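You operate a simulated robot arm through the tools that you are given. There is no shell and no other tool. Be economical: measure what you need, move in short steps, check, and stop when the job is done.

Carry out the task below with a simulated robot arm. There is one attempt and no reset: what you move stays moved.

JOB
Swap the full bobbin for the white one and lock it on.
Fine: socket off and try the jog first; the full one goes in the grey bin; socket on last.
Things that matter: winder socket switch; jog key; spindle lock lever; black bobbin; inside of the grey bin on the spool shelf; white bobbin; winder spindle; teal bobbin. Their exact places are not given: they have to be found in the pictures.

The check looks at the end state, three seconds after you hand in, the way a careful person would. Anything else that was tipped, shoved, dropped, spilled or broken makes it a failure.

ROBOT AND FRAMES
A 6-joint arm with a two-finger parallel gripper on a trunk, on a base that drives. Base frame: it is fixed to the floor where the robot stands at the start and does not move with it; the origin is under the middle of the robot, x ahead of it, y to its left, z up. Readings come in mm, degrees, newtons and seconds.
With the tool pointing down near the work surface it reaches from about 320 to 700 mm from the robot's upright axis, wherever it stands. Its first joint turns from -166.0 to 166.0 degrees. Places, roughly: winder socket switch [500, 0, 800]; jog key [800, 100, 900]; spindle lock lever [400, 300, 1000]; inside of the grey bin on the spool shelf [600, 600, 1100]; winder spindle [600, 400, 900]; white bobbin [0, 1500, 1250]. Payload 4.1 kg.
The tool frame sits at the grasp point between the pads (the TCP): z along the fingers, y along the line on which they close. The tips reach 23 mm beyond it. The gripper opens to 94 mm. The fingers are 38 mm wide and 10 mm thick; the gripper's body (54 by 96 mm) begins 39 mm behind the TCP.
Orientation is that of the tool frame in the base frame, as a unit quaternion [x, y, z, w]. With the fingers straight down and closing along the base's y, the tool's x points along the base's -x, its y along +y and its z along -z.

CONTROLS
- The arm moves only by the tool nudge_tool. Its argument "steps" is a list of rows, each a list of 7 numbers: the shift along the tool's x, y, z in m, then the turn, a rotation vector about the tool's x, y, z in degrees, then the gripper command, from -1 (fully open) to 1 (shut), values between in proportion. In form: [[dx, dy, dz, wx, wy, wz, hand], ...]. A call has 1 to 20 rows; each row is the pose to reach, as a shift and turn from the pose commanded when the call began, along the tool's axes at that moment. Rows are played at 5 a second. More than 50 mm and 8.6 degrees between two rows, or a gripper value outside its range, and nothing of the call is played. A pose out of reach is approached as far as the arm can. The call stops where the force on the tool passes 40 N (or 10 N more than at its start, if that is more) or the arm is blocked; 0.2 s more then pass. The fingers move at their own pace (about 45 mm/s each) and stop on an object; they squeeze with about 28 N. The grip force told is the motor's: it shows also when the fingers shut on nothing. Time passes only in rows, and 0.2 s behind the last, so rows that repeat a pose let the fingers close. The reply holds the time, the measured pose of the TCP, the force on the tool along the base axes, the opening and the grip force, in the units named above and with some noise.
- Cameras (640 x 400 px; columns grow to the right, rows downward): "scene" is now at [17.7, 186.5, 1558.2]; the picture's right is [0.24, -0.97, 0.00], its down [-0.69, -0.17, -0.70] and it looks along [0.68, 0.17, -0.71] (base axes); focal length 253 px, centre (320, 200). "wrist" rides on the gripper at [86, 16, -74] in the tool frame; the picture's right is [-0.18, 0.98, 0.00], its down [-0.58, -0.11, -0.81] and it looks along [-0.79, -0.15, 0.59] (tool axes); focal length 243 px, centre (320, 200).
- get_image(camera): a new picture of that camera. No time passes.
- slide_trunk(by): slides the trunk up (or, below 0, down) by that many mm; the arm and the scene camera ride with it, the base frame stays. It gives what a move gives, with no picture.
- base_move(legs): drives the robot by 1 to 6 legs, each [ahead, turn to the left] in mm and degrees, along the robot's own axes; the way and the turn of a leg run together, so that a leg with both is an arc; at most 1500 mm and 180 degrees a leg. The arm and the cameras ride along, it lands a little off, and it stops where it bumps. It gives what a move gives.
- turn_head(pan, tilt): turns the head with the scene camera to pan (to the left, within 155 degrees either way) and tilt (down, from -29 to 69), counted from straight ahead of the robot. It gives what a move gives.
- measure_at(camera, pixels): for up to 12 pixels [column, row] of the newest picture of that camera ("zoom" is the newest enlarged one), the place [x, y, z] in the base frame of the surface seen there, good to about 3 mm. No time passes.
- enlarge(camera, box): a new picture of the part [left, top, right, bottom] of that camera's present view, enlarged. No time passes.
- close_job(): hands the job in; it is judged then, once.

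Work in short steps. Measure before you move; look again where a grasp or a placing could have gone wrong, and mend it. You have 80 turns and 60 pictures in all, those below and enlarged ones among them. Open the gripper and draw the arm clear of the work before you hand the job in, unless the task says otherwise; then end with one line.

The tools are called after "Call:" as name(argument=value, ...) on one line, values as JSON. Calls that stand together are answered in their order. nudge_tool: Moves the arm, as the interface text tells. Its arguments: {"type":"object","properties":{"steps":{"type":"array"}},"required":["steps"]} The other tools are called the same way: slide_trunk (by) slides the trunk up or down; base_move (legs) drives the base; turn_head (pan, tilt) turns the head that bears the scene camera; get_image (camera) takes a picture; measure_at (camera, pixels) gives the place of the surface under pixels of a picture; enlarge (camera, box) takes an enlarged picture of a part of a camera's view; close_job () hands the job in.

At the start:

```text
time_s: 0.0
tool_pos: [389.8, 181.3, 1303.6]
tool_rot: [0.0, 1.0, 0.0, 0.001]
force: [-0.3, 0.0, 0.9]
gripper_width: 94.0
grasp_force: 0.0
trunk travel left (down, up): [-525.0, 65.0]
robot x, y, heading: [2.8, 3.1, 0.1]
head pan, tilt: [13.6, 45.3]
```

scene: 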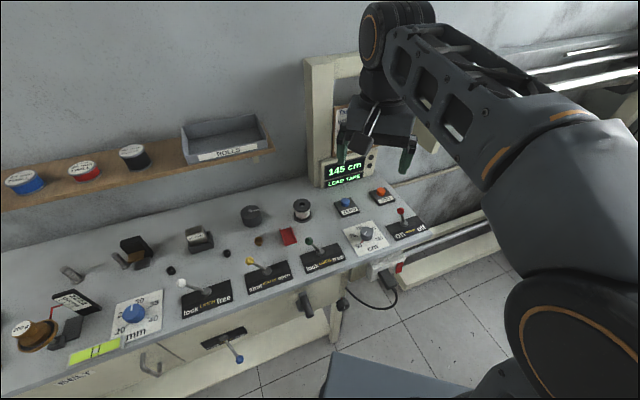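
wrist: 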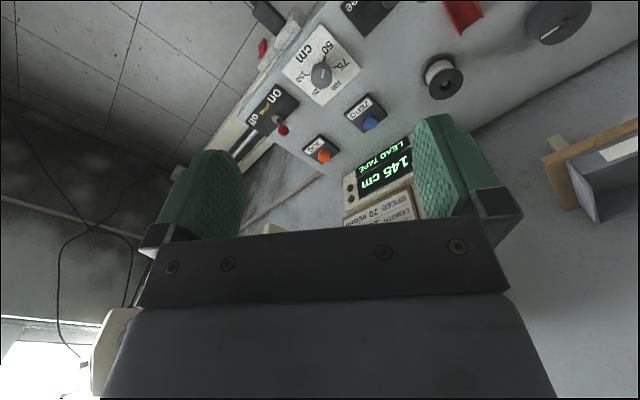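

I start by enlarging the bench area with the winder (right half of the scene picture) and the left part.

Call:
enlarge(camera="scene", box=[220, 160, 440, 300])

Call:
enlarge(camera="scene", box=[0, 200, 260, 380])

```text
2.86 times, centred on (330, 230) of scene
```

zoom: 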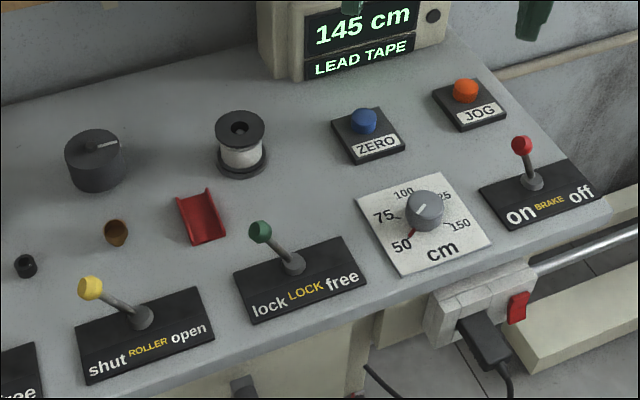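

```text
2.22 times, centred on (130, 290) of scene
```

zoom: 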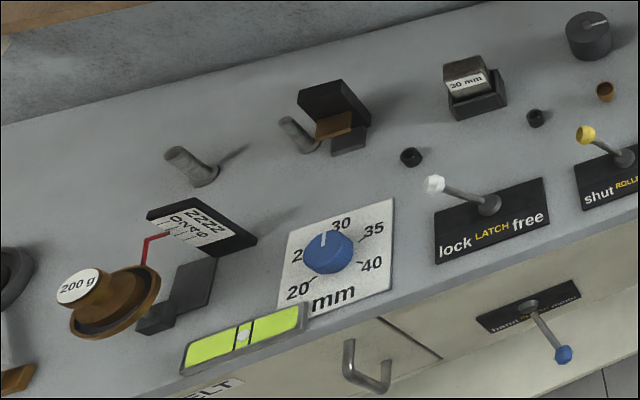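

The winder bobbin is at scene (302,209), the green LOCK lever at (310,243), the red switch at (399,267), the orange JOG at (380,192). I measure these, the bin and the shelf.

Call:
measure_at(camera="scene", pixels=[[302, 203], [309, 241], [320, 251], [399, 267], [385, 273], [380, 191], [225, 140], [190, 130], [262, 120], [268, 145], [190, 160], [134, 151]])

Call:
turn_head(pan=95, tilt=30)

Call:
get_image(camera="scene")

```text
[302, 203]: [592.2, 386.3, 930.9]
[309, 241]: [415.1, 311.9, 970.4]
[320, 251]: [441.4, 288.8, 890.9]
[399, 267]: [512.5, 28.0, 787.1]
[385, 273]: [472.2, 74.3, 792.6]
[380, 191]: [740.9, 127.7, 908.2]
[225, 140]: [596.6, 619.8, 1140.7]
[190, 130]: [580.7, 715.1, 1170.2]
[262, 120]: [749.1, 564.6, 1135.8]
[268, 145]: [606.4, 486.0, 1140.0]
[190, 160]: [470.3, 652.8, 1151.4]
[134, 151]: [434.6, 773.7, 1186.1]
```

```text
time_s: 1.6
tool_pos: [390.4, 181.8, 1304.2]
tool_rot: [0.0, 1.0, 0.0, 0.001]
force: [-0.8, 0.8, -0.4]
gripper_width: 94.1
grasp_force: 0.0
trunk travel left (down, up): [-525.0, 65.0]
robot x, y, heading: [-2.4, 0.7, 0.0]
head pan, tilt: [95.0, 30.0]
```

```text
55 pictures are left
```

scene: 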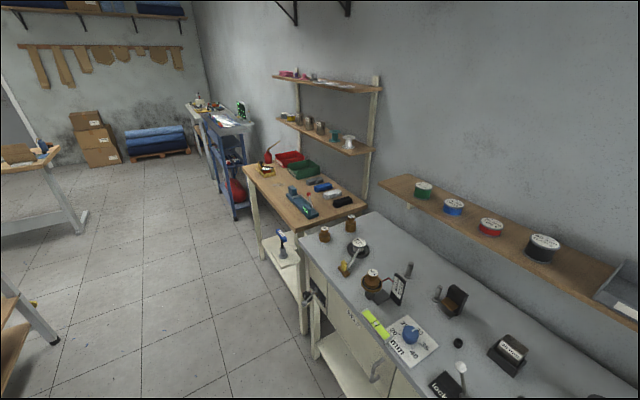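

A far shelf at (325,130) carries several bobbins; I enlarge it and measure.

Call:
enlarge(camera="scene", box=[260, 60, 390, 210])

Call:
measure_at(camera="scene", pixels=[[348, 137], [348, 144], [334, 132], [320, 126], [355, 155], [372, 149], [284, 120], [337, 205], [372, 208], [310, 335], [423, 187], [543, 243]])

```text
2.67 times, centred on (325, 135) of scene
```

zoom: 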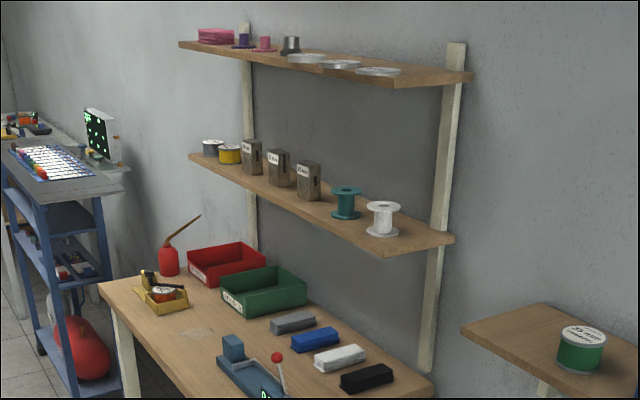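

```text
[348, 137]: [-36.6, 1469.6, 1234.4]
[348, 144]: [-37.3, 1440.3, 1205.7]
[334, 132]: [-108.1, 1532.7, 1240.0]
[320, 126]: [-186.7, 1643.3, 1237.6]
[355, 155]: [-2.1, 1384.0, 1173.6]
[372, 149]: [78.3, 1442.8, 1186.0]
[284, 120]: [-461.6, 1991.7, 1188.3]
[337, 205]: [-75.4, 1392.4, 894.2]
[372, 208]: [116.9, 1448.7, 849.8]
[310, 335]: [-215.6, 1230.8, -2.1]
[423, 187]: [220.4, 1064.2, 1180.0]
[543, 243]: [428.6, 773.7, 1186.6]
```

The white bobbin is near (-37,1460,1220), second shelf; the bench normal is about 36° left. I now look closely at the socket switch.

Call:
turn_head(pan=5, tilt=55)

Call:
enlarge(camera="scene", box=[260, 140, 420, 240])

```text
time_s: 3.2
tool_pos: [390.5, 181.7, 1304.0]
tool_rot: [0.0, 1.0, -0.001, 0.0]
force: [-0.3, 0.2, -0.2]
gripper_width: 93.9
grasp_force: 0.1
trunk travel left (down, up): [-525.0, 65.0]
robot x, y, heading: [2.8, 1.4, 0.1]
head pan, tilt: [5.0, 55.0]
```

```text
4.00 times, centred on (340, 190) of scene
```

zoom: 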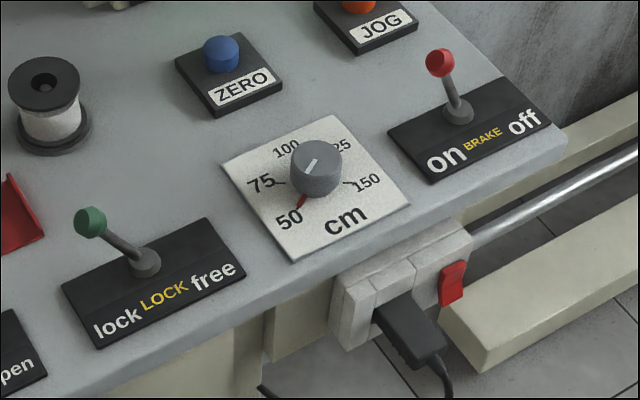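

The red rocker protrudes from the front face of the socket block. I measure its points and the block's faces.

Call:
measure_at(camera="zoom", pixels=[[455, 265], [447, 275], [455, 285], [443, 298], [457, 298], [432, 285], [466, 235], [420, 250], [345, 280], [400, 345], [440, 150], [362, 6]])

Call:
enlarge(camera="scene", box=[358, 195, 390, 225])

```text
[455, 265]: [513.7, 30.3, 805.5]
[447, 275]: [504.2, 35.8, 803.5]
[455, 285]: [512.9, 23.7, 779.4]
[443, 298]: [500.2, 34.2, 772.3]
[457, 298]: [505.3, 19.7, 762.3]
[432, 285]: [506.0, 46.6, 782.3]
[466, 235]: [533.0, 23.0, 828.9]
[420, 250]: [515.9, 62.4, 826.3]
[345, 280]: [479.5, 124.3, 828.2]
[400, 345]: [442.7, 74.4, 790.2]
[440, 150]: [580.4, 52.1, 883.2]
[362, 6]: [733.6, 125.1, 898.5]
```

```text
13.33 times, centred on (374, 210) of scene
```

zoom: 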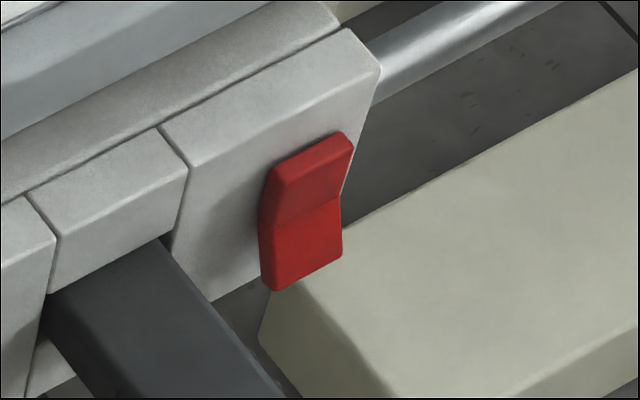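

The rocker's lower half sticks out (top pressed in), so I'll press the lower half near (505,27,770) along the bench normal (0.805,0.594). First I lower toward the front of it while yawing 36.4° left, with the gripper shut.

Call:
nudge_tool(steps=[[-0.001, -0.025, 0.037, 0, 0, -4.55, 1], [-0.002, -0.05, 0.074, 0, 0, -9.1, 1], [-0.003, -0.075, 0.111, 0, 0, -13.65, 1], [-0.004, -0.1, 0.148, 0, 0, -18.2, 1], [-0.005, -0.125, 0.185, 0, 0, -22.75, 1], [-0.006, -0.15, 0.222, 0, 0, -27.3, 1], [-0.007, -0.175, 0.259, 0, 0, -31.85, 1], [-0.008, -0.2, 0.296, 0, 0, -36.4, 1], [-0.008, -0.2, 0.296, 0, 0, -36.4, 1]])

```text
time_s: 5.2
tool_pos: [397.7, -20.5, 1006.0]
tool_rot: [-0.313, 0.95, 0.0, 0.0]
force: [-0.4, -0.1, 0.2]
gripper_width: 0.1
grasp_force: 27.7
trunk travel left (down, up): [-525.0, 65.0]
robot x, y, heading: [-2.6, -1.9, -0.3]
head pan, tilt: [5.0, 55.0]
```

Now tilting 45° toward the bench and moving to about 60 mm before the switch.

Call:
nudge_tool(steps=[[-0.0065, -0.004, 0.036, 0, -7.5, 0, 1], [-0.013, -0.008, 0.072, 0, -15, 0, 1], [-0.0195, -0.012, 0.109, 0, -22.5, 0, 1], [-0.026, -0.016, 0.145, 0, -30, 0, 1], [-0.0325, -0.02, 0.182, 0, -37.5, 0, 1], [-0.039, -0.0247, 0.218, 0, -45, 0, 1], [-0.039, -0.0247, 0.218, 0, -45, 0, 1]])

Call:
enlarge(camera="scene", box=[260, 140, 420, 240])

Call:
get_image(camera="wrist")

```text
time_s: 6.8
tool_pos: [473.3, -25.4, 806.2]
tool_rot: [-0.288, 0.879, 0.127, 0.359]
force: [0.0, 0.3, -0.7]
gripper_width: 0.1
grasp_force: 28.0
out of reach, approached as far as the arm can: row 6, 7
trunk travel left (down, up): [-525.0, 65.0]
robot x, y, heading: [-1.8, 0.2, -0.1]
head pan, tilt: [5.0, 55.0]
```

```text
4.00 times, centred on (340, 190) of scene
```

zoom: 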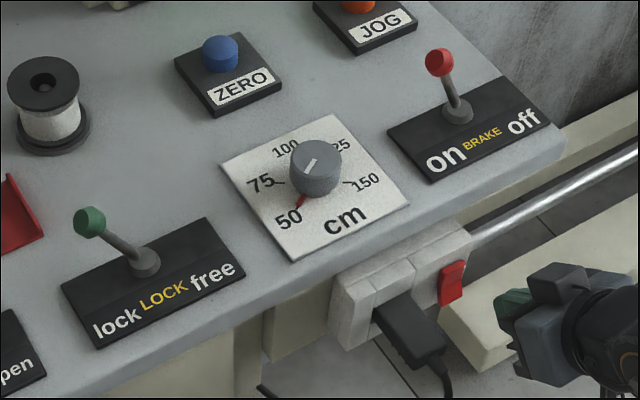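

```text
50 pictures are left
```

wrist: 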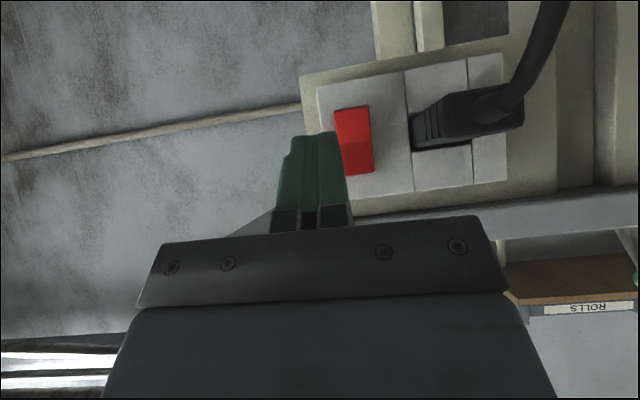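

The pose was reached only partly; I lower the trunk 100 mm to gain reach.

Call:
slide_trunk(by=-80)

```text
time_s: 8.0
tool_pos: [473.1, -26.9, 726.7]
tool_rot: [-0.288, 0.879, 0.127, 0.358]
force: [-0.8, 0.4, -0.3]
gripper_width: 0.1
grasp_force: 27.8
trunk travel left (down, up): [-445.0, 145.0]
robot x, y, heading: [-0.3, -0.5, 0.1]
head pan, tilt: [5.0, 55.0]
```

Reached orientation is good. I align the leading fingertip corner with the lower rocker half (t≈278, z≈772), about 10 mm short of contact.

Call:
nudge_tool(steps=[[-0.022, 0.012, -0.012, 0, 0, 0, 1], [-0.0445, 0.025, -0.0233, 0, 0, 0, 1], [-0.0445, 0.025, -0.0233, 0, 0, 0, 1]])

Call:
get_image(camera="wrist")

Call:
enlarge(camera="scene", box=[320, 170, 420, 240])

```text
time_s: 8.8
tool_pos: [470.3, 5.3, 776.2]
tool_rot: [-0.288, 0.88, 0.126, 0.357]
force: [-0.4, -0.1, -0.7]
gripper_width: 0.0
grasp_force: 27.9
trunk travel left (down, up): [-445.0, 145.0]
robot x, y, heading: [-0.4, 3.8, -0.1]
head pan, tilt: [5.0, 55.0]
```

```text
49 pictures are left
```

wrist: 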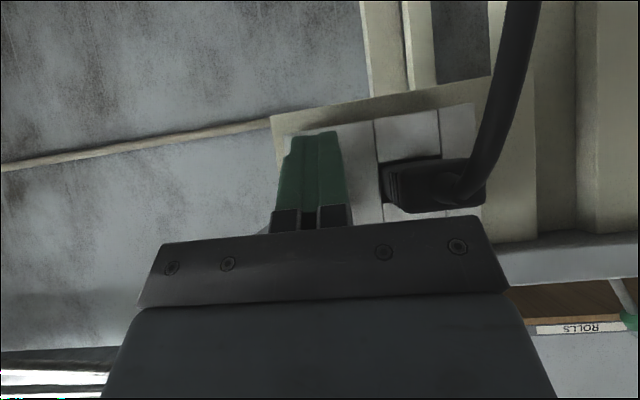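

```text
5.71 times, centred on (370, 205) of scene
```

zoom: 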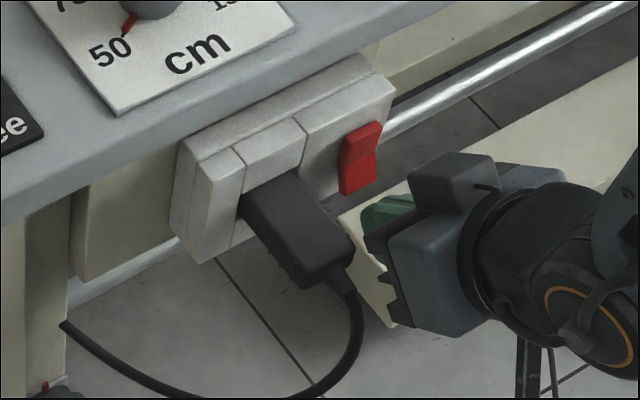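

Leading corner is about 10 mm short, at z≈773, t≈275. I push along the normal in small steps.

Call:
nudge_tool(steps=[[-0.0035, 0, 0.0035, 0, 0, 0, 1], [-0.007, 0, 0.007, 0, 0, 0, 1], [-0.0092, 0, 0.0092, 0, 0, 0, 1], [-0.0113, 0, 0.0113, 0, 0, 0, 1], [-0.0135, 0, 0.0135, 0, 0, 0, 1], [-0.0155, 0, 0.0155, 0, 0, 0, 1]])

Call:
enlarge(camera="scene", box=[320, 170, 420, 240])

```text
time_s: 10.2
tool_pos: [485.4, 14.1, 774.8]
tool_rot: [-0.287, 0.88, 0.126, 0.357]
force: [-19.1, -17.5, 4.9]
gripper_width: 0.2
grasp_force: 27.8
trunk travel left (down, up): [-445.0, 145.0]
robot x, y, heading: [-1.9, -2.0, -0.2]
head pan, tilt: [5.0, 55.0]
```

```text
5.71 times, centred on (370, 205) of scene
```

zoom: 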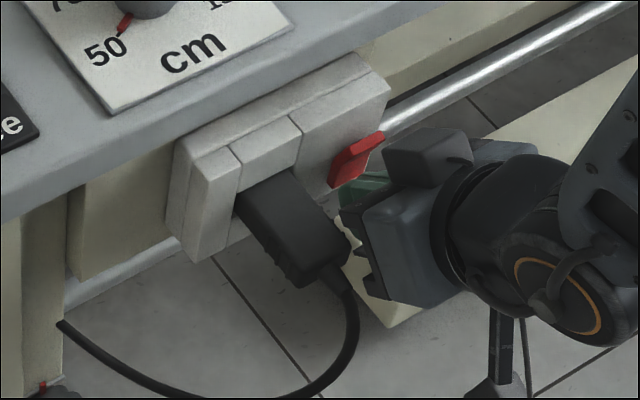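

The rocker flipped (bottom in, top out). I back off and look at the display and rocker.

Call:
nudge_tool(steps=[[0.03, 0, -0.03, 0, 0, 0, 1], [0.06, 0, -0.06, 0, 0, 0, 1], [0.06, 0, -0.06, 0, 0, 0, 1]])

Call:
turn_head(pan=13.6, tilt=45.3)

Call:
enlarge(camera="scene", box=[200, 110, 440, 270])

```text
time_s: 11.0
tool_pos: [419.8, -37.0, 776.9]
tool_rot: [-0.288, 0.879, 0.129, 0.358]
force: [-0.8, -0.1, -0.2]
gripper_width: 0.0
grasp_force: 27.9
trunk travel left (down, up): [-445.0, 145.0]
robot x, y, heading: [1.2, -0.8, -0.2]
head pan, tilt: [5.0, 55.0]
```

```text
time_s: 11.7
tool_pos: [420.4, -35.2, 776.3]
tool_rot: [-0.288, 0.88, 0.128, 0.356]
force: [-0.4, -0.7, 0.4]
gripper_width: 0.0
grasp_force: 27.8
trunk travel left (down, up): [-445.0, 145.0]
robot x, y, heading: [-0.9, -0.5, -0.2]
head pan, tilt: [13.6, 45.3]
```

```text
2.50 times, centred on (320, 190) of scene
```

zoom: 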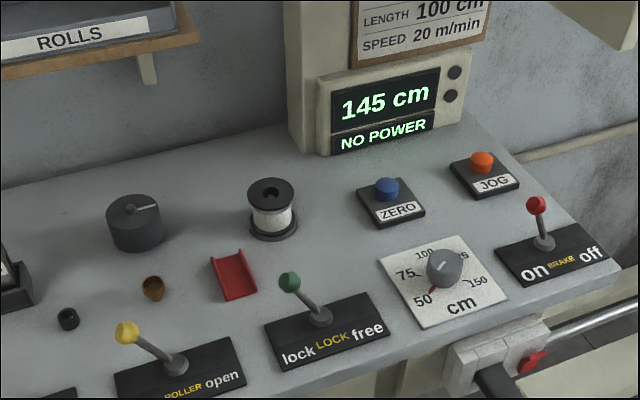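

Display shows "NO POWER", socket is off. I raise the arm and straighten it to tool-down before driving.

Call:
nudge_tool(steps=[[-0.0265, 0, -0.0265, 0, 5.6, 0, 1], [-0.053, 0, -0.053, 0, 11.2, 0, 1], [-0.0795, 0, -0.0795, 0, 16.8, 0, 1], [-0.106, 0, -0.106, 0, 22.4, 0, 1], [-0.1325, 0, -0.1325, 0, 28, 0, 1], [-0.159, 0, -0.159, 0, 33.6, 0, 1], [-0.1855, 0, -0.1855, 0, 39.2, 0, 1], [-0.212, 0, -0.212, 0, 45, 0, 1], [-0.212, 0, -0.212, 0, 45, 0, 1]])

Call:
slide_trunk(by=80)

```text
time_s: 13.7
tool_pos: [424.4, -36.4, 1077.0]
tool_rot: [-0.314, 0.949, 0.007, -0.005]
force: [0.4, 0.8, 0.6]
gripper_width: 0.0
grasp_force: 28.1
trunk travel left (down, up): [-445.0, 145.0]
robot x, y, heading: [-2.4, -0.8, -0.1]
head pan, tilt: [13.6, 45.3]
```

```text
time_s: 14.8
tool_pos: [425.1, -36.4, 1154.8]
tool_rot: [-0.314, 0.949, 0.007, -0.005]
force: [0.1, -0.5, -0.1]
gripper_width: 0.1
grasp_force: 27.6
trunk travel left (down, up): [-525.0, 65.0]
robot x, y, heading: [-1.0, -0.1, -0.0]
head pan, tilt: [13.6, 45.3]
```

Now I drive to about (91,129), heading 36.4°, facing the bench.

Call:
base_move(legs=[[0, 54.8], [158, 0], [0, -18.4]])

Call:
turn_head(pan=0, tilt=45)

Call:
get_image(camera="scene")

```text
time_s: 19.7
tool_pos: [456.8, 352.8, 1156.3]
tool_rot: [-0.595, 0.804, 0.005, -0.006]
force: [0.6, -0.6, 0.0]
gripper_width: 0.0
grasp_force: 27.5
trunk travel left (down, up): [-525.0, 65.0]
robot x, y, heading: [95.2, 128.8, 36.4]
head pan, tilt: [13.6, 45.3]
```

```text
time_s: 20.5
tool_pos: [455.5, 352.9, 1155.6]
tool_rot: [-0.595, 0.804, 0.005, -0.007]
force: [0.5, 0.3, -0.2]
gripper_width: 0.2
grasp_force: 28.1
trunk travel left (down, up): [-525.0, 65.0]
robot x, y, heading: [94.3, 128.5, 36.1]
head pan, tilt: [0.0, 45.0]
```

```text
45 pictures are left
```

scene: 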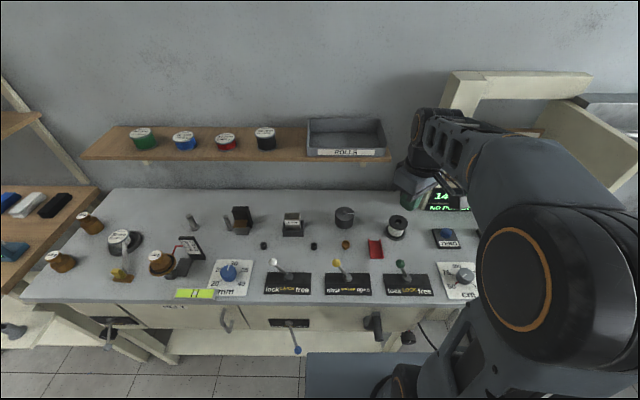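

Good view now. I measure bin corners (306,121)-(388,155), bobbin at (397,222), lever (400,264), and shelf front.

Call:
measure_at(camera="scene", pixels=[[308, 120], [382, 121], [310, 153], [387, 156], [345, 140], [345, 128], [397, 217], [397, 236], [399, 263], [406, 276], [120, 304], [452, 303]])

Call:
enlarge(camera="scene", box=[300, 100, 480, 310])

```text
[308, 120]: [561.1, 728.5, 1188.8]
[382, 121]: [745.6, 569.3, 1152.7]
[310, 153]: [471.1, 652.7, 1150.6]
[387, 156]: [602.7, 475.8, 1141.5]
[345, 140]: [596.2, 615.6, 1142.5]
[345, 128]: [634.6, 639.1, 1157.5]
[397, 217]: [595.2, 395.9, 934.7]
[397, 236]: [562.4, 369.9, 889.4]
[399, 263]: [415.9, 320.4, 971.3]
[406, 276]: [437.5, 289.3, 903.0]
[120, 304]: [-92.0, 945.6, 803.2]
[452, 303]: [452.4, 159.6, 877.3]
```

```text
1.90 times, centred on (390, 205) of scene
```

zoom: 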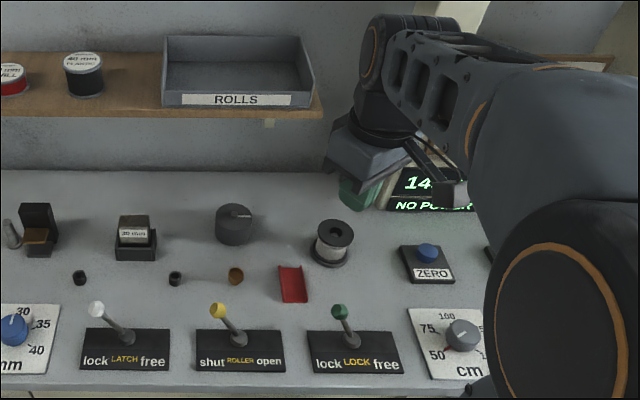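

I swing the arm 200 mm to the left along the bench (and square it to the bench) to see the jog key and column behind it.

Call:
nudge_tool(steps=[[-0.024, 0.032, 0, 0, 0, 7.3, 1], [-0.048, 0.064, 0, 0, 0, 14.6, 1], [-0.071, 0.097, 0, 0, 0, 21.9, 1], [-0.095, 0.129, 0, 0, 0, 29.2, 1], [-0.119, 0.161, 0, 0, 0, 36.5, 1], [-0.119, 0.161, 0, 0, 0, 36.5, 1]])

Call:
turn_head(pan=-25, tilt=35)

Call:
get_image(camera="scene")

```text
time_s: 21.9
tool_pos: [337.2, 512.7, 1159.1]
tool_rot: [-0.313, 0.95, 0.003, -0.008]
force: [0.0, 0.4, -0.5]
gripper_width: 0.1
grasp_force: 28.6
trunk travel left (down, up): [-525.0, 65.0]
robot x, y, heading: [91.4, 127.6, 36.2]
head pan, tilt: [0.0, 45.0]
```

```text
time_s: 22.8
tool_pos: [338.2, 512.2, 1158.0]
tool_rot: [-0.314, 0.95, 0.001, -0.008]
force: [1.0, 0.3, -0.1]
gripper_width: 0.0
grasp_force: 28.0
trunk travel left (down, up): [-525.0, 65.0]
robot x, y, heading: [92.3, 132.0, 36.3]
head pan, tilt: [-25.0, 35.0]
```

```text
43 pictures are left
```

scene: 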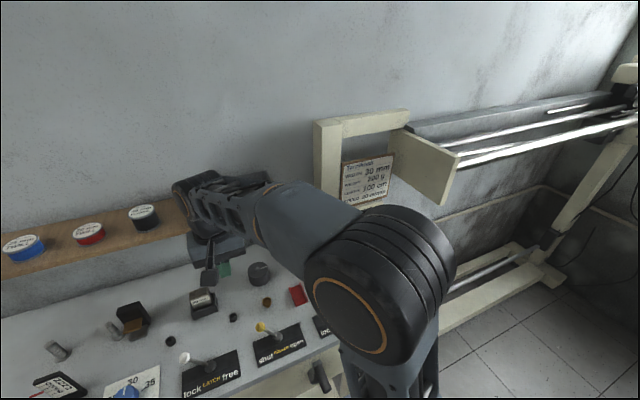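

The frame's side plate is at (425,165); I measure it to know clearances around the jog key.

Call:
measure_at(camera="scene", pixels=[[392, 140], [455, 160], [435, 203], [392, 168], [365, 180], [318, 150], [405, 112], [440, 175]])

```text
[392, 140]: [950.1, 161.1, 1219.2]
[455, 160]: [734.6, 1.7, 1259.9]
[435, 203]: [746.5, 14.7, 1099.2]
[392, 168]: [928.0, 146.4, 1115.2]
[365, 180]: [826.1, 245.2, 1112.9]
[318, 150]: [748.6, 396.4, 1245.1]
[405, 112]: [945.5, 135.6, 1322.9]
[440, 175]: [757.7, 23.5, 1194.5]
```

The plate is at t≈435, only ~100 mm right of the jog, so I'll press with the tool leaning 30° back toward the robot. First I move over to (700,128,1080), yaw 0.

Call:
nudge_tool(steps=[[-0.0053, -0.0437, 0.0065, 0, 0, 3.03, 1], [-0.0106, -0.0873, 0.013, 0, 0, 6.07, 1], [-0.0158, -0.131, 0.0195, 0, 0, 9.1, 1], [-0.0211, -0.1747, 0.026, 0, 0, 12.13, 1], [-0.0264, -0.2183, 0.0325, 0, 0, 15.17, 1], [-0.0317, -0.262, 0.039, 0, 0, 18.2, 1], [-0.0369, -0.3057, 0.0455, 0, 0, 21.23, 1], [-0.0422, -0.3493, 0.052, 0, 0, 24.27, 1], [-0.0475, -0.393, 0.0585, 0, 0, 27.3, 1], [-0.0528, -0.4367, 0.065, 0, 0, 30.33, 1], [-0.058, -0.4803, 0.0715, 0, 0, 33.37, 1], [-0.0633, -0.524, 0.078, 0, 0, 36.4, 1], [-0.0633, -0.524, 0.078, 0, 0, 36.4, 1]])

Call:
get_image(camera="wrist")

```text
time_s: 25.6
tool_pos: [699.3, 129.7, 1074.3]
tool_rot: [-0.001, 1.0, 0.0, -0.008]
force: [-0.4, -0.4, 0.0]
gripper_width: 0.4
grasp_force: 27.9
trunk travel left (down, up): [-525.0, 65.0]
robot x, y, heading: [94.5, 131.7, 36.5]
head pan, tilt: [-25.0, 35.0]
```

```text
42 pictures are left
```

wrist: 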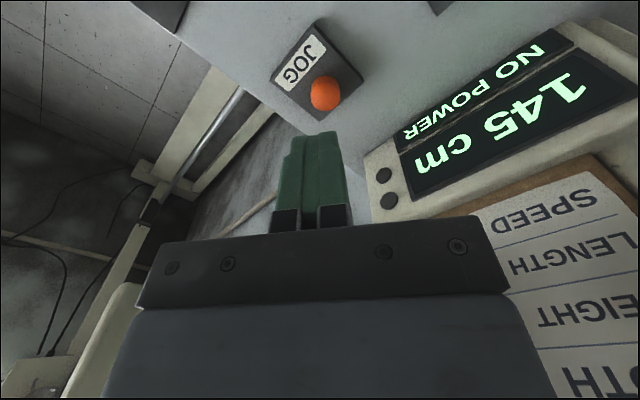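

I measure the button from the wrist view (325,88), then tilt 30° and descend above it.

Call:
measure_at(camera="wrist", pixels=[[325, 85], [325, 100], [315, 90], [336, 90], [345, 70], [298, 68]])

Call:
nudge_tool(steps=[[-0.0115, 0, 0.027, 0, -7.75, 0, 1], [-0.023, 0, 0.0545, 0, -15.5, 0, 1], [-0.0345, -0.001, 0.082, 0, -23.25, 0, 1], [-0.046, -0.002, 0.109, 0, -31, 0, 1], [-0.046, -0.002, 0.109, 0, -31, 0, 1]])

Call:
get_image(camera="wrist")

```text
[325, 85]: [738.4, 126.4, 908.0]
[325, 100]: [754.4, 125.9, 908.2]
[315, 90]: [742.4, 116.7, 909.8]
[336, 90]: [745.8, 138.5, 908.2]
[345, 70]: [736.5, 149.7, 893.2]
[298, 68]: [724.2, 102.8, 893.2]
```

```text
time_s: 26.8
tool_pos: [742.1, 129.6, 963.0]
tool_rot: [-0.002, 0.966, 0.0, 0.259]
force: [-0.4, 0.0, 0.6]
gripper_width: 0.1
grasp_force: 27.5
trunk travel left (down, up): [-525.0, 65.0]
robot x, y, heading: [92.9, 131.5, 36.5]
head pan, tilt: [-25.0, 35.0]
```

```text
41 pictures are left
```

wrist: 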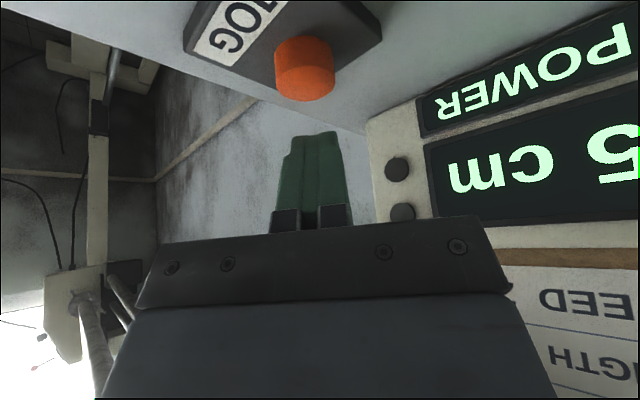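

Button centre is (745,127,908). I press straight down with the lower fingertip edge, in small steps.

Call:
nudge_tool(steps=[[0.0048, -0.002, 0.0203, 0, 0, 0, 1], [0.0068, -0.002, 0.0238, 0, 0, 0, 1], [0.0088, -0.002, 0.0272, 0, 0, 0, 1], [0.0103, -0.002, 0.0298, 0, 0, 0, 1], [0.0118, -0.002, 0.0324, 0, 0, 0, 1]])

Call:
get_image(camera="wrist")

```text
time_s: 28.0
tool_pos: [748.8, 125.4, 932.3]
tool_rot: [-0.001, 0.966, 0.0, 0.259]
force: [1.1, 1.2, 7.7]
gripper_width: 0.1
grasp_force: 28.0
trunk travel left (down, up): [-525.0, 65.0]
robot x, y, heading: [90.4, 128.7, 36.3]
head pan, tilt: [-25.0, 35.0]
```

```text
40 pictures are left
```

wrist: 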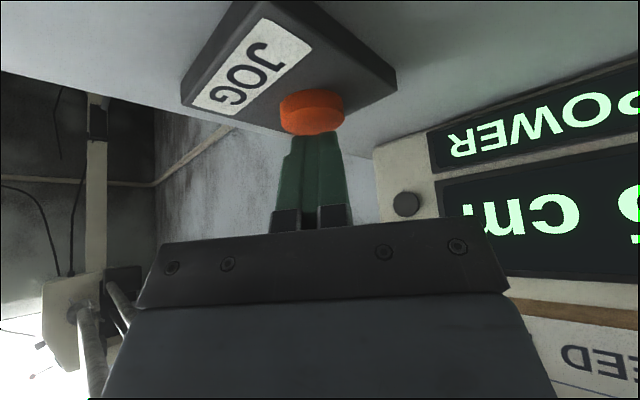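

The button yields (7.7 N, about 4 mm). I press a little further to bottom it, hold, then lift off.

Call:
nudge_tool(steps=[[0.001, 0, 0.0017, 0, 0, 0, 1], [0.002, 0, 0.0035, 0, 0, 0, 1], [0.003, 0, 0.0052, 0, 0, 0, 1], [0.003, 0, 0.0052, 0, 0, 0, 1]])

Call:
get_image(camera="wrist")

```text
time_s: 29.0
tool_pos: [748.9, 127.3, 928.9]
tool_rot: [-0.001, 0.965, 0.0, 0.264]
force: [4.6, 0.9, 33.8]
gripper_width: 0.1
grasp_force: 27.9
trunk travel left (down, up): [-525.0, 65.0]
robot x, y, heading: [94.4, 130.7, 36.2]
head pan, tilt: [-25.0, 35.0]
```

```text
39 pictures are left
```

wrist: 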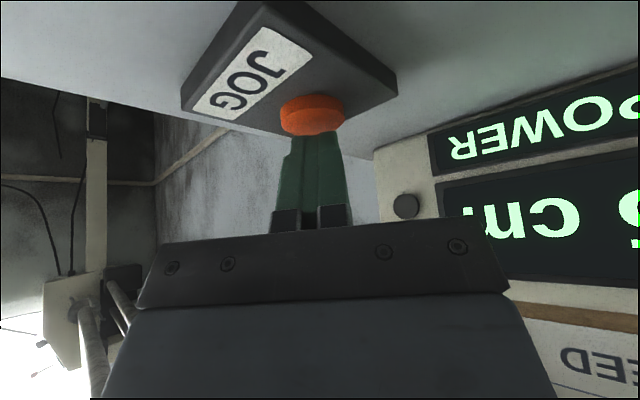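

Jog bottomed; display stays at "145 cm / NO POWER". I lift off and return to tool-down.

Call:
nudge_tool(steps=[[-0.015, 0, -0.026, 0, 0, 0, 1], [-0.02, 0, -0.06, 0, 7.5, 0, 1], [-0.024, 0, -0.095, 0, 15, 0, 1], [-0.028, 0, -0.125, 0, 22.5, 0, 1], [-0.0317, 0, -0.155, 0, 30.2, 0, 1], [-0.0317, 0, -0.155, 0, 30.2, 0, 1]])

Call:
get_image(camera="wrist")

```text
time_s: 30.4
tool_pos: [696.1, 126.4, 1075.2]
tool_rot: [-0.002, 1.0, -0.001, -0.002]
force: [0.3, 0.1, -0.4]
gripper_width: 0.3
grasp_force: 27.7
trunk travel left (down, up): [-525.0, 65.0]
robot x, y, heading: [93.1, 130.6, 36.6]
head pan, tilt: [-25.0, 35.0]
```

```text
38 pictures are left
```

wrist: 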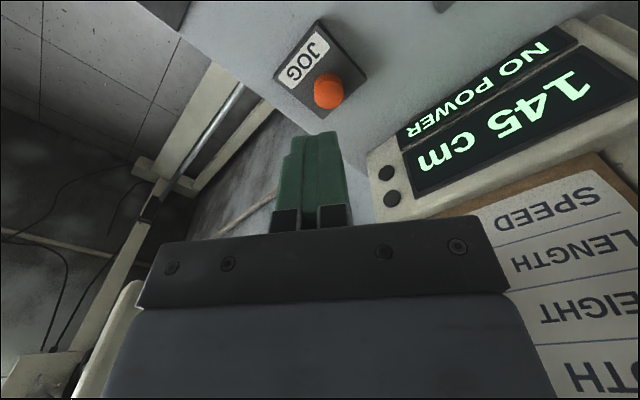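

Next I move over to the left of the green lock lever (383,357), yaw 36.4°.

Call:
nudge_tool(steps=[[0.0348, 0.0257, 0, 0, 0, -4.05, 1], [0.0696, 0.0513, 0, 0, 0, -8.1, 1], [0.1043, 0.077, 0, 0, 0, -12.1, 1], [0.1391, 0.1027, 0, 0, 0, -16.2, 1], [0.1739, 0.1283, 0, 0, 0, -20.2, 1], [0.2087, 0.154, 0, 0, 0, -24.3, 1], [0.2434, 0.1797, 0, 0, 0, -28.3, 1], [0.2782, 0.2053, 0, 0, 0, -32.4, 1], [0.313, 0.231, 0, 0, 0, -36.4, 1], [0.313, 0.231, 0, 0, 0, -36.4, 1]])

Call:
get_image(camera="wrist")

```text
time_s: 32.6
tool_pos: [385.3, 355.5, 1074.8]
tool_rot: [-0.314, 0.949, 0.001, -0.002]
force: [-0.2, 0.2, -0.2]
gripper_width: 0.0
grasp_force: 27.8
trunk travel left (down, up): [-525.0, 65.0]
robot x, y, heading: [90.4, 130.0, 36.5]
head pan, tilt: [-25.0, 35.0]
```

```text
37 pictures are left
```

wrist: 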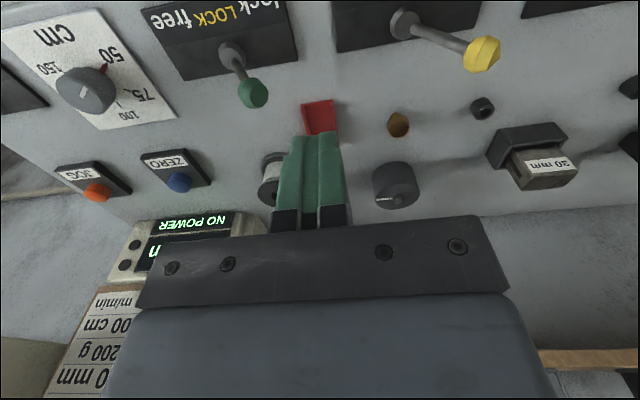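

Measuring lever ball (253,93), its base, yellow ball and the red part.

Call:
measure_at(camera="wrist", pixels=[[253, 85], [253, 100], [243, 92], [264, 92], [235, 62], [229, 48], [472, 58], [318, 110]])

```text
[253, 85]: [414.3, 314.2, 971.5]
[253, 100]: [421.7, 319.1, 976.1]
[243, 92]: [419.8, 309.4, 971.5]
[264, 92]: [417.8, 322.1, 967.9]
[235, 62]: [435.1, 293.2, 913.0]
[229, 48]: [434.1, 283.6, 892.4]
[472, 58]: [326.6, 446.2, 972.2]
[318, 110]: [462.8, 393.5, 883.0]
```

I descend beside the ball (tip at z≈947) and push it right toward "free".

Call:
nudge_tool(steps=[[-0.002, 0, 0.035, 0, 0, 0, 1], [-0.003, 0, 0.07, 0, 0, 0, 1], [-0.003, 0, 0.105, 0, 0, 0, 1], [-0.003, -0.015, 0.105, 0, 0, 0, 1], [-0.003, -0.03, 0.105, 0, 0, 0, 1], [-0.003, -0.04, 0.105, 0, 0, 0, 1], [-0.003, -0.05, 0.105, 0, 0, 0, 1], [-0.003, -0.06, 0.105, 0, 0, 0, 1], [-0.003, -0.07, 0.105, 0, 0, 0, 1], [-0.003, -0.08, 0.105, 0, 0, 0, 1], [-0.003, -0.088, 0.105, 0, 0, 0, 1], [-0.003, -0.095, 0.105, 0, 0, 0, 1]])

Call:
get_image(camera="wrist")

```text
time_s: 35.2
tool_pos: [443.6, 281.2, 970.1]
tool_rot: [-0.314, 0.949, 0.001, -0.002]
force: [0.4, 0.4, 1.1]
gripper_width: 0.0
grasp_force: 28.4
trunk travel left (down, up): [-525.0, 65.0]
robot x, y, heading: [91.8, 127.9, 36.3]
head pan, tilt: [-25.0, 35.0]
```

```text
36 pictures are left
```

wrist: 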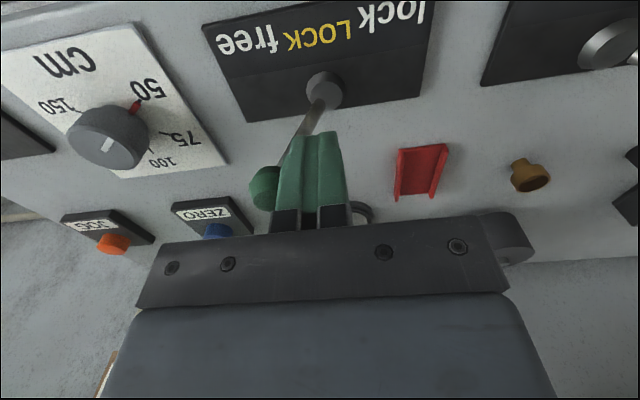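

The lever leans to "free". I push a few mm more to make sure it's at its stop, then back off and lift.

Call:
nudge_tool(steps=[[0, -0.004, 0, 0, 0, 0, 1], [0, -0.008, 0, 0, 0, 0, 1]])

Call:
nudge_tool(steps=[[0, 0.03, 0, 0, 0, 0, 1], [0, 0.03, -0.045, 0, 0, 0, 1], [0, 0.03, -0.09, 0, 0, 0, 1], [0, 0.03, -0.12, 0, 0, 0, 1], [0, 0.03, -0.12, 0, 0, 0, -1]])

Call:
get_image(camera="wrist")

```text
time_s: 35.8
tool_pos: [449.1, 276.2, 970.0]
tool_rot: [-0.314, 0.949, 0.0, -0.003]
force: [-0.3, 0.7, 0.2]
gripper_width: 0.0
grasp_force: 28.1
trunk travel left (down, up): [-525.0, 65.0]
robot x, y, heading: [92.4, 130.5, 36.6]
head pan, tilt: [-25.0, 35.0]
```

```text
time_s: 37.0
tool_pos: [431.9, 300.2, 1091.2]
tool_rot: [-0.313, 0.95, 0.001, -0.002]
force: [0.2, 1.1, 0.2]
gripper_width: 32.6
grasp_force: 0.0
trunk travel left (down, up): [-525.0, 65.0]
robot x, y, heading: [92.3, 126.7, 36.3]
head pan, tilt: [-25.0, 35.0]
```

```text
35 pictures are left
```

wrist: 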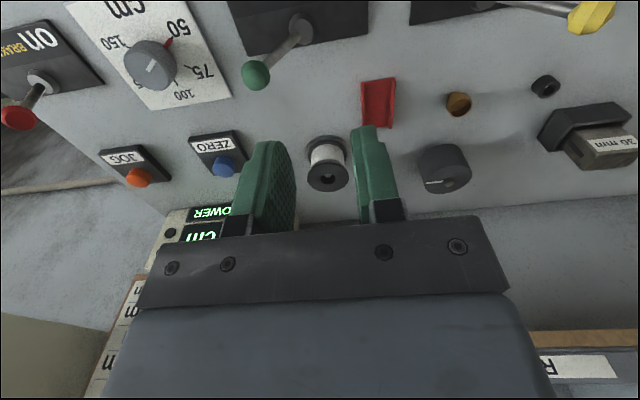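

Lever is at free. I enlarge the bobbin on the spindle at (328,165) and measure.

Call:
enlarge(camera="wrist", box=[280, 120, 376, 200])

Call:
measure_at(camera="wrist", pixels=[[310, 178], [328, 168], [345, 178], [328, 189], [328, 179], [327, 155], [310, 145], [345, 145], [255, 75]])

```text
5.00 times, centred on (328, 160) of wrist
```

zoom: 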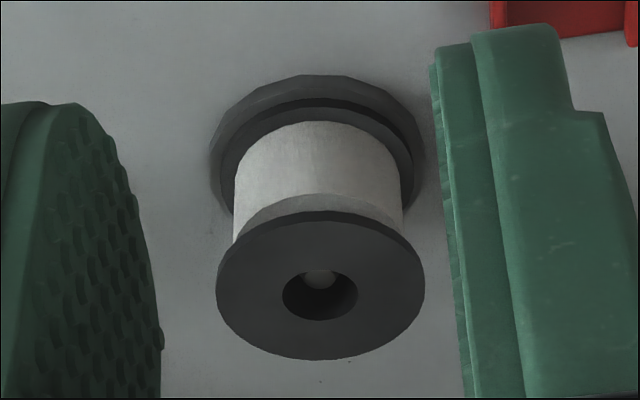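

```text
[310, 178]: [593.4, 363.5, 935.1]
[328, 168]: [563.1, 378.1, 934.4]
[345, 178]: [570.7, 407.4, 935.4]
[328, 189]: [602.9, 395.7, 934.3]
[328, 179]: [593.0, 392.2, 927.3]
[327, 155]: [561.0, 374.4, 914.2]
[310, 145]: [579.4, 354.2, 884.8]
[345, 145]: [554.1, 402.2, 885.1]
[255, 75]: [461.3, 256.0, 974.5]
```

Bobbin axis is about (582.5,386.5), flange Ø50, top z 935. I move above it with the gripper open.

Call:
nudge_tool(steps=[[-0.043, -0.005, 0.0, 0, 0, 0, -1], [-0.086, -0.01, 0.0, 0, 0, 0, -1], [-0.13, -0.015, 0.0, 0, 0, 0, -1], [-0.1725, -0.02, 0.0, 0, 0, 0, -1], [-0.1725, -0.02, 0.045, 0, 0, 0, -1], [-0.1725, -0.02, 0.091, 0, 0, 0, -1], [-0.1725, -0.02, 0.091, 0, 0, 0, -1]])

Call:
get_image(camera="wrist")

```text
time_s: 38.6
tool_pos: [580.0, 388.0, 996.2]
tool_rot: [-0.314, 0.949, 0.001, -0.002]
force: [-0.5, -0.1, -0.7]
gripper_width: 93.9
grasp_force: 0.1
trunk travel left (down, up): [-525.0, 65.0]
robot x, y, heading: [92.6, 128.6, 36.4]
head pan, tilt: [-25.0, 35.0]
```

```text
33 pictures are left
```

wrist: 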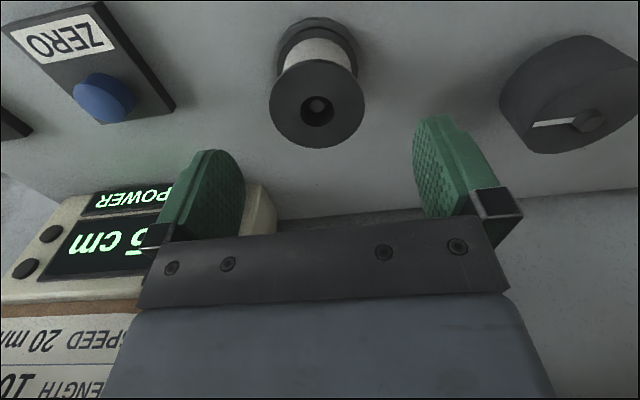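

I re-measure the flange edges from this close view.

Call:
measure_at(camera="wrist", pixels=[[272, 105], [362, 104], [317, 66], [318, 145], [290, 35], [295, 25], [350, 30]])

```text
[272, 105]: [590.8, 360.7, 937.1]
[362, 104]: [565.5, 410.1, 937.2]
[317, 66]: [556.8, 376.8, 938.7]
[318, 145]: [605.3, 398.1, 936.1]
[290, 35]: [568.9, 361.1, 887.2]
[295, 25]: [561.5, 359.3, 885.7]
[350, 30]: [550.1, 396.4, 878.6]
```

Centred within 1–2 mm. I descend to TCP z≈921 and close.

Call:
nudge_tool(steps=[[0, 0, 0.04, 0, 0, 0, -1], [0, 0, 0.065, 0, 0, 0, -1], [0, 0, 0.075, 0, 0, 0, -1], [0, 0, 0.075, 0, 0, 0, 1], [0, 0, 0.075, 0, 0, 0, 1], [0, 0, 0.075, 0, 0, 0, 1], [0, 0, 0.075, 0, 0, 0, 1], [0, 0, 0.075, 0, 0, 0, 1]])

```text
time_s: 40.4
tool_pos: [580.3, 385.1, 920.7]
tool_rot: [-0.313, 0.95, 0.001, -0.002]
force: [0.2, 0.2, 0.1]
gripper_width: 58.8
grasp_force: 28.1
trunk travel left (down, up): [-525.0, 65.0]
robot x, y, heading: [90.8, 132.1, 36.6]
head pan, tilt: [-25.0, 35.0]
```

Gripped at 58.8 mm. I lift 70 mm slowly and look.

Call:
nudge_tool(steps=[[0, 0, -0.01, 0, 0, 0, 1], [0, 0, -0.025, 0, 0, 0, 1], [0, 0, -0.045, 0, 0, 0, 1], [0, 0, -0.075, 0, 0, 0, 1], [0, 0, -0.11, 0, 0, 0, 1], [0, 0, -0.11, 0, 0, 0, 1]])

Call:
get_image(camera="wrist")

```text
time_s: 41.8
tool_pos: [580.6, 386.3, 1033.5]
tool_rot: [-0.313, 0.95, 0.0, -0.002]
force: [0.2, 0.0, -0.5]
gripper_width: 58.8
grasp_force: 28.1
trunk travel left (down, up): [-525.0, 65.0]
robot x, y, heading: [91.3, 129.8, 36.2]
head pan, tilt: [-25.0, 35.0]
```

```text
32 pictures are left
```

wrist: 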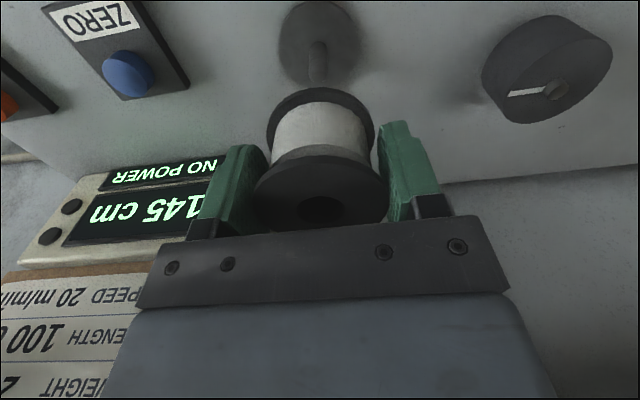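

The bobbin is off; the spindle stands at (317,60). I measure the spindle and the held bobbin, raise the trunk, and view the bin.

Call:
measure_at(camera="wrist", pixels=[[317, 45], [317, 60], [317, 75], [290, 30], [355, 40], [300, 10], [320, 98], [268, 130], [320, 205], [318, 165]])

Call:
slide_trunk(by=65)

Call:
turn_head(pan=12, tilt=32)

Call:
get_image(camera="scene")

```text
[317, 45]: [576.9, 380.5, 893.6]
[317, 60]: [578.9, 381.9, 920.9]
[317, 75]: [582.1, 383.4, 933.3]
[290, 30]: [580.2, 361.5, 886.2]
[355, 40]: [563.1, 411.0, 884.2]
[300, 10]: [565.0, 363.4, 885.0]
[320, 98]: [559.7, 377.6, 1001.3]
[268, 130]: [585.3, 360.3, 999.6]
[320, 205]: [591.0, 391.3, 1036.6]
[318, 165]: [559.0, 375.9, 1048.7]
```

```text
time_s: 42.8
tool_pos: [581.0, 386.1, 1098.2]
tool_rot: [-0.313, 0.95, 0.001, -0.002]
force: [-0.2, -0.3, -0.6]
gripper_width: 59.0
grasp_force: 28.4
trunk travel left (down, up): [-590.0, 0.0]
robot x, y, heading: [89.8, 130.1, 36.5]
head pan, tilt: [-25.0, 35.0]
```

```text
time_s: 43.8
tool_pos: [579.5, 385.9, 1098.0]
tool_rot: [-0.313, 0.95, 0.0, -0.001]
force: [1.0, -0.2, -0.8]
gripper_width: 59.2
grasp_force: 28.1
trunk travel left (down, up): [-590.0, 0.0]
robot x, y, heading: [93.9, 127.9, 36.4]
head pan, tilt: [12.0, 32.0]
```

```text
31 pictures are left
```

scene: 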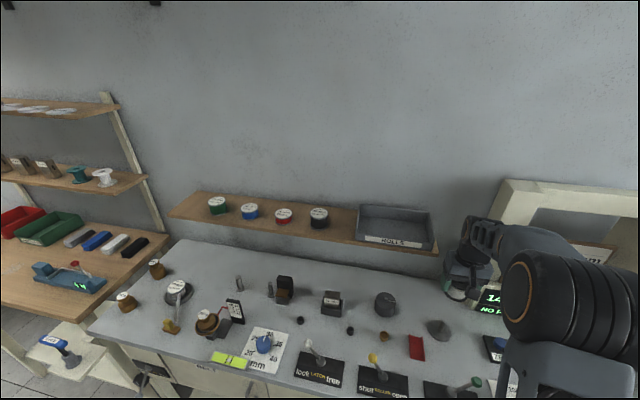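

I enlarge the bin at (395,228) and measure its rim and floor.

Call:
enlarge(camera="scene", box=[340, 190, 460, 265])

Call:
measure_at(camera="zoom", pixels=[[110, 85], [300, 120], [480, 110], [100, 240], [300, 255], [480, 275], [300, 190], [200, 170], [420, 200], [300, 60], [95, 170], [300, 300]])

```text
5.33 times, centred on (400, 228) of scene
```

zoom: 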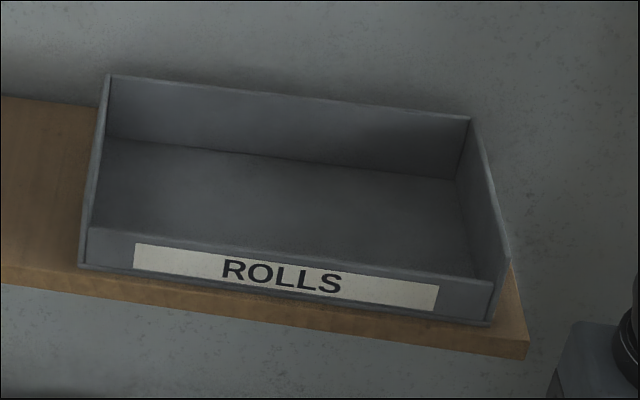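

```text
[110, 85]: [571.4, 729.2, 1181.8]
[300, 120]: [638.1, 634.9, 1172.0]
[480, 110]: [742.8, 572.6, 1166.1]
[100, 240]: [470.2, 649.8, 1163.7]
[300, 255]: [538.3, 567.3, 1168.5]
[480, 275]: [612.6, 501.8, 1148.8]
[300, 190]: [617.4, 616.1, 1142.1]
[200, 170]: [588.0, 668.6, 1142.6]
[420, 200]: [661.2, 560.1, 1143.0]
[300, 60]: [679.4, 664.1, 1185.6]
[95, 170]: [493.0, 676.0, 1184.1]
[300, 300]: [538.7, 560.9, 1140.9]
```

Bin interior: floor z 1142, n 773–888, t −241…−43. I raise to z≈1240 and go over it (n≈815, t≈−142).

Call:
nudge_tool(steps=[[0, 0, -0.048, 0, 0, 0, 1], [0, 0, -0.095, 0, 0, 0, 1], [0, 0, -0.142, 0, 0, 0, 1], [-0.023, 0.035, -0.142, 0, 0, 0, 1], [-0.047, 0.07, -0.142, 0, 0, 0, 1], [-0.07, 0.105, -0.142, 0, 0, 0, 1], [-0.094, 0.14, -0.142, 0, 0, 0, 1], [-0.117, 0.175, -0.142, 0, 0, 0, 1], [-0.117, 0.175, -0.142, 0, 0, 0, 1]])

Call:
get_image(camera="scene")

```text
time_s: 45.8
tool_pos: [565.7, 588.8, 1238.2]
tool_rot: [-0.313, 0.95, 0.0, -0.003]
force: [0.1, 0.5, 0.0]
gripper_width: 58.9
grasp_force: 28.1
out of reach, approached as far as the arm can: row 8, 9
trunk travel left (down, up): [-590.0, 0.0]
robot x, y, heading: [92.2, 130.5, 36.5]
head pan, tilt: [12.0, 32.0]
```

```text
29 pictures are left
```

scene: 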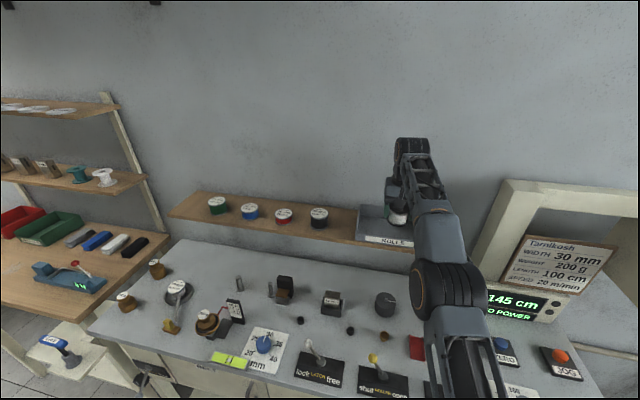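

Reach was short by ~12 mm (n=805). I descend to z≈1213 (still above the front rim), then push out further.

Call:
nudge_tool(steps=[[0, 0, 0.012, 0, 0, 0, 1], [0, 0, 0.024, 0, 0, 0, 1], [-0.01, 0, 0.024, 0, 0, 0, 1], [-0.02, 0, 0.024, 0, 0, 0, 1], [-0.02, 0, 0.024, 0, 0, 0, 1]])

```text
time_s: 47.0
tool_pos: [573.7, 595.9, 1213.9]
tool_rot: [-0.313, 0.95, 0.001, -0.002]
force: [-0.3, -0.5, -0.5]
gripper_width: 58.7
grasp_force: 28.2
out of reach, approached as far as the arm can: row 4, 5
trunk travel left (down, up): [-590.0, 0.0]
robot x, y, heading: [89.2, 131.7, 36.5]
head pan, tilt: [12.0, 32.0]
```

Now n≈816. I lower gently to the bin floor.

Call:
nudge_tool(steps=[[0, 0, 0.015, 0, 0, 0, 1], [0, 0, 0.028, 0, 0, 0, 1], [0, 0, 0.034, 0, 0, 0, 1], [0, 0, 0.036, 0, 0, 0, 1]])

Call:
get_image(camera="wrist")

```text
time_s: 48.0
tool_pos: [573.6, 597.0, 1179.5]
tool_rot: [-0.314, 0.949, 0.001, 0.001]
force: [1.3, 2.4, 14.5]
gripper_width: 58.9
grasp_force: 27.8
trunk travel left (down, up): [-590.0, 0.0]
robot x, y, heading: [92.7, 132.2, 36.3]
head pan, tilt: [12.0, 32.0]
```

```text
28 pictures are left
```

wrist: 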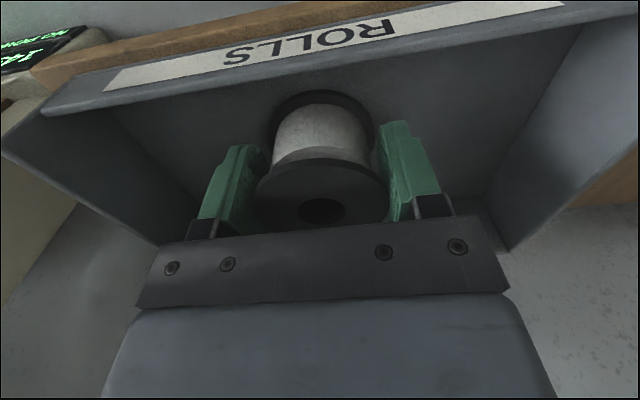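

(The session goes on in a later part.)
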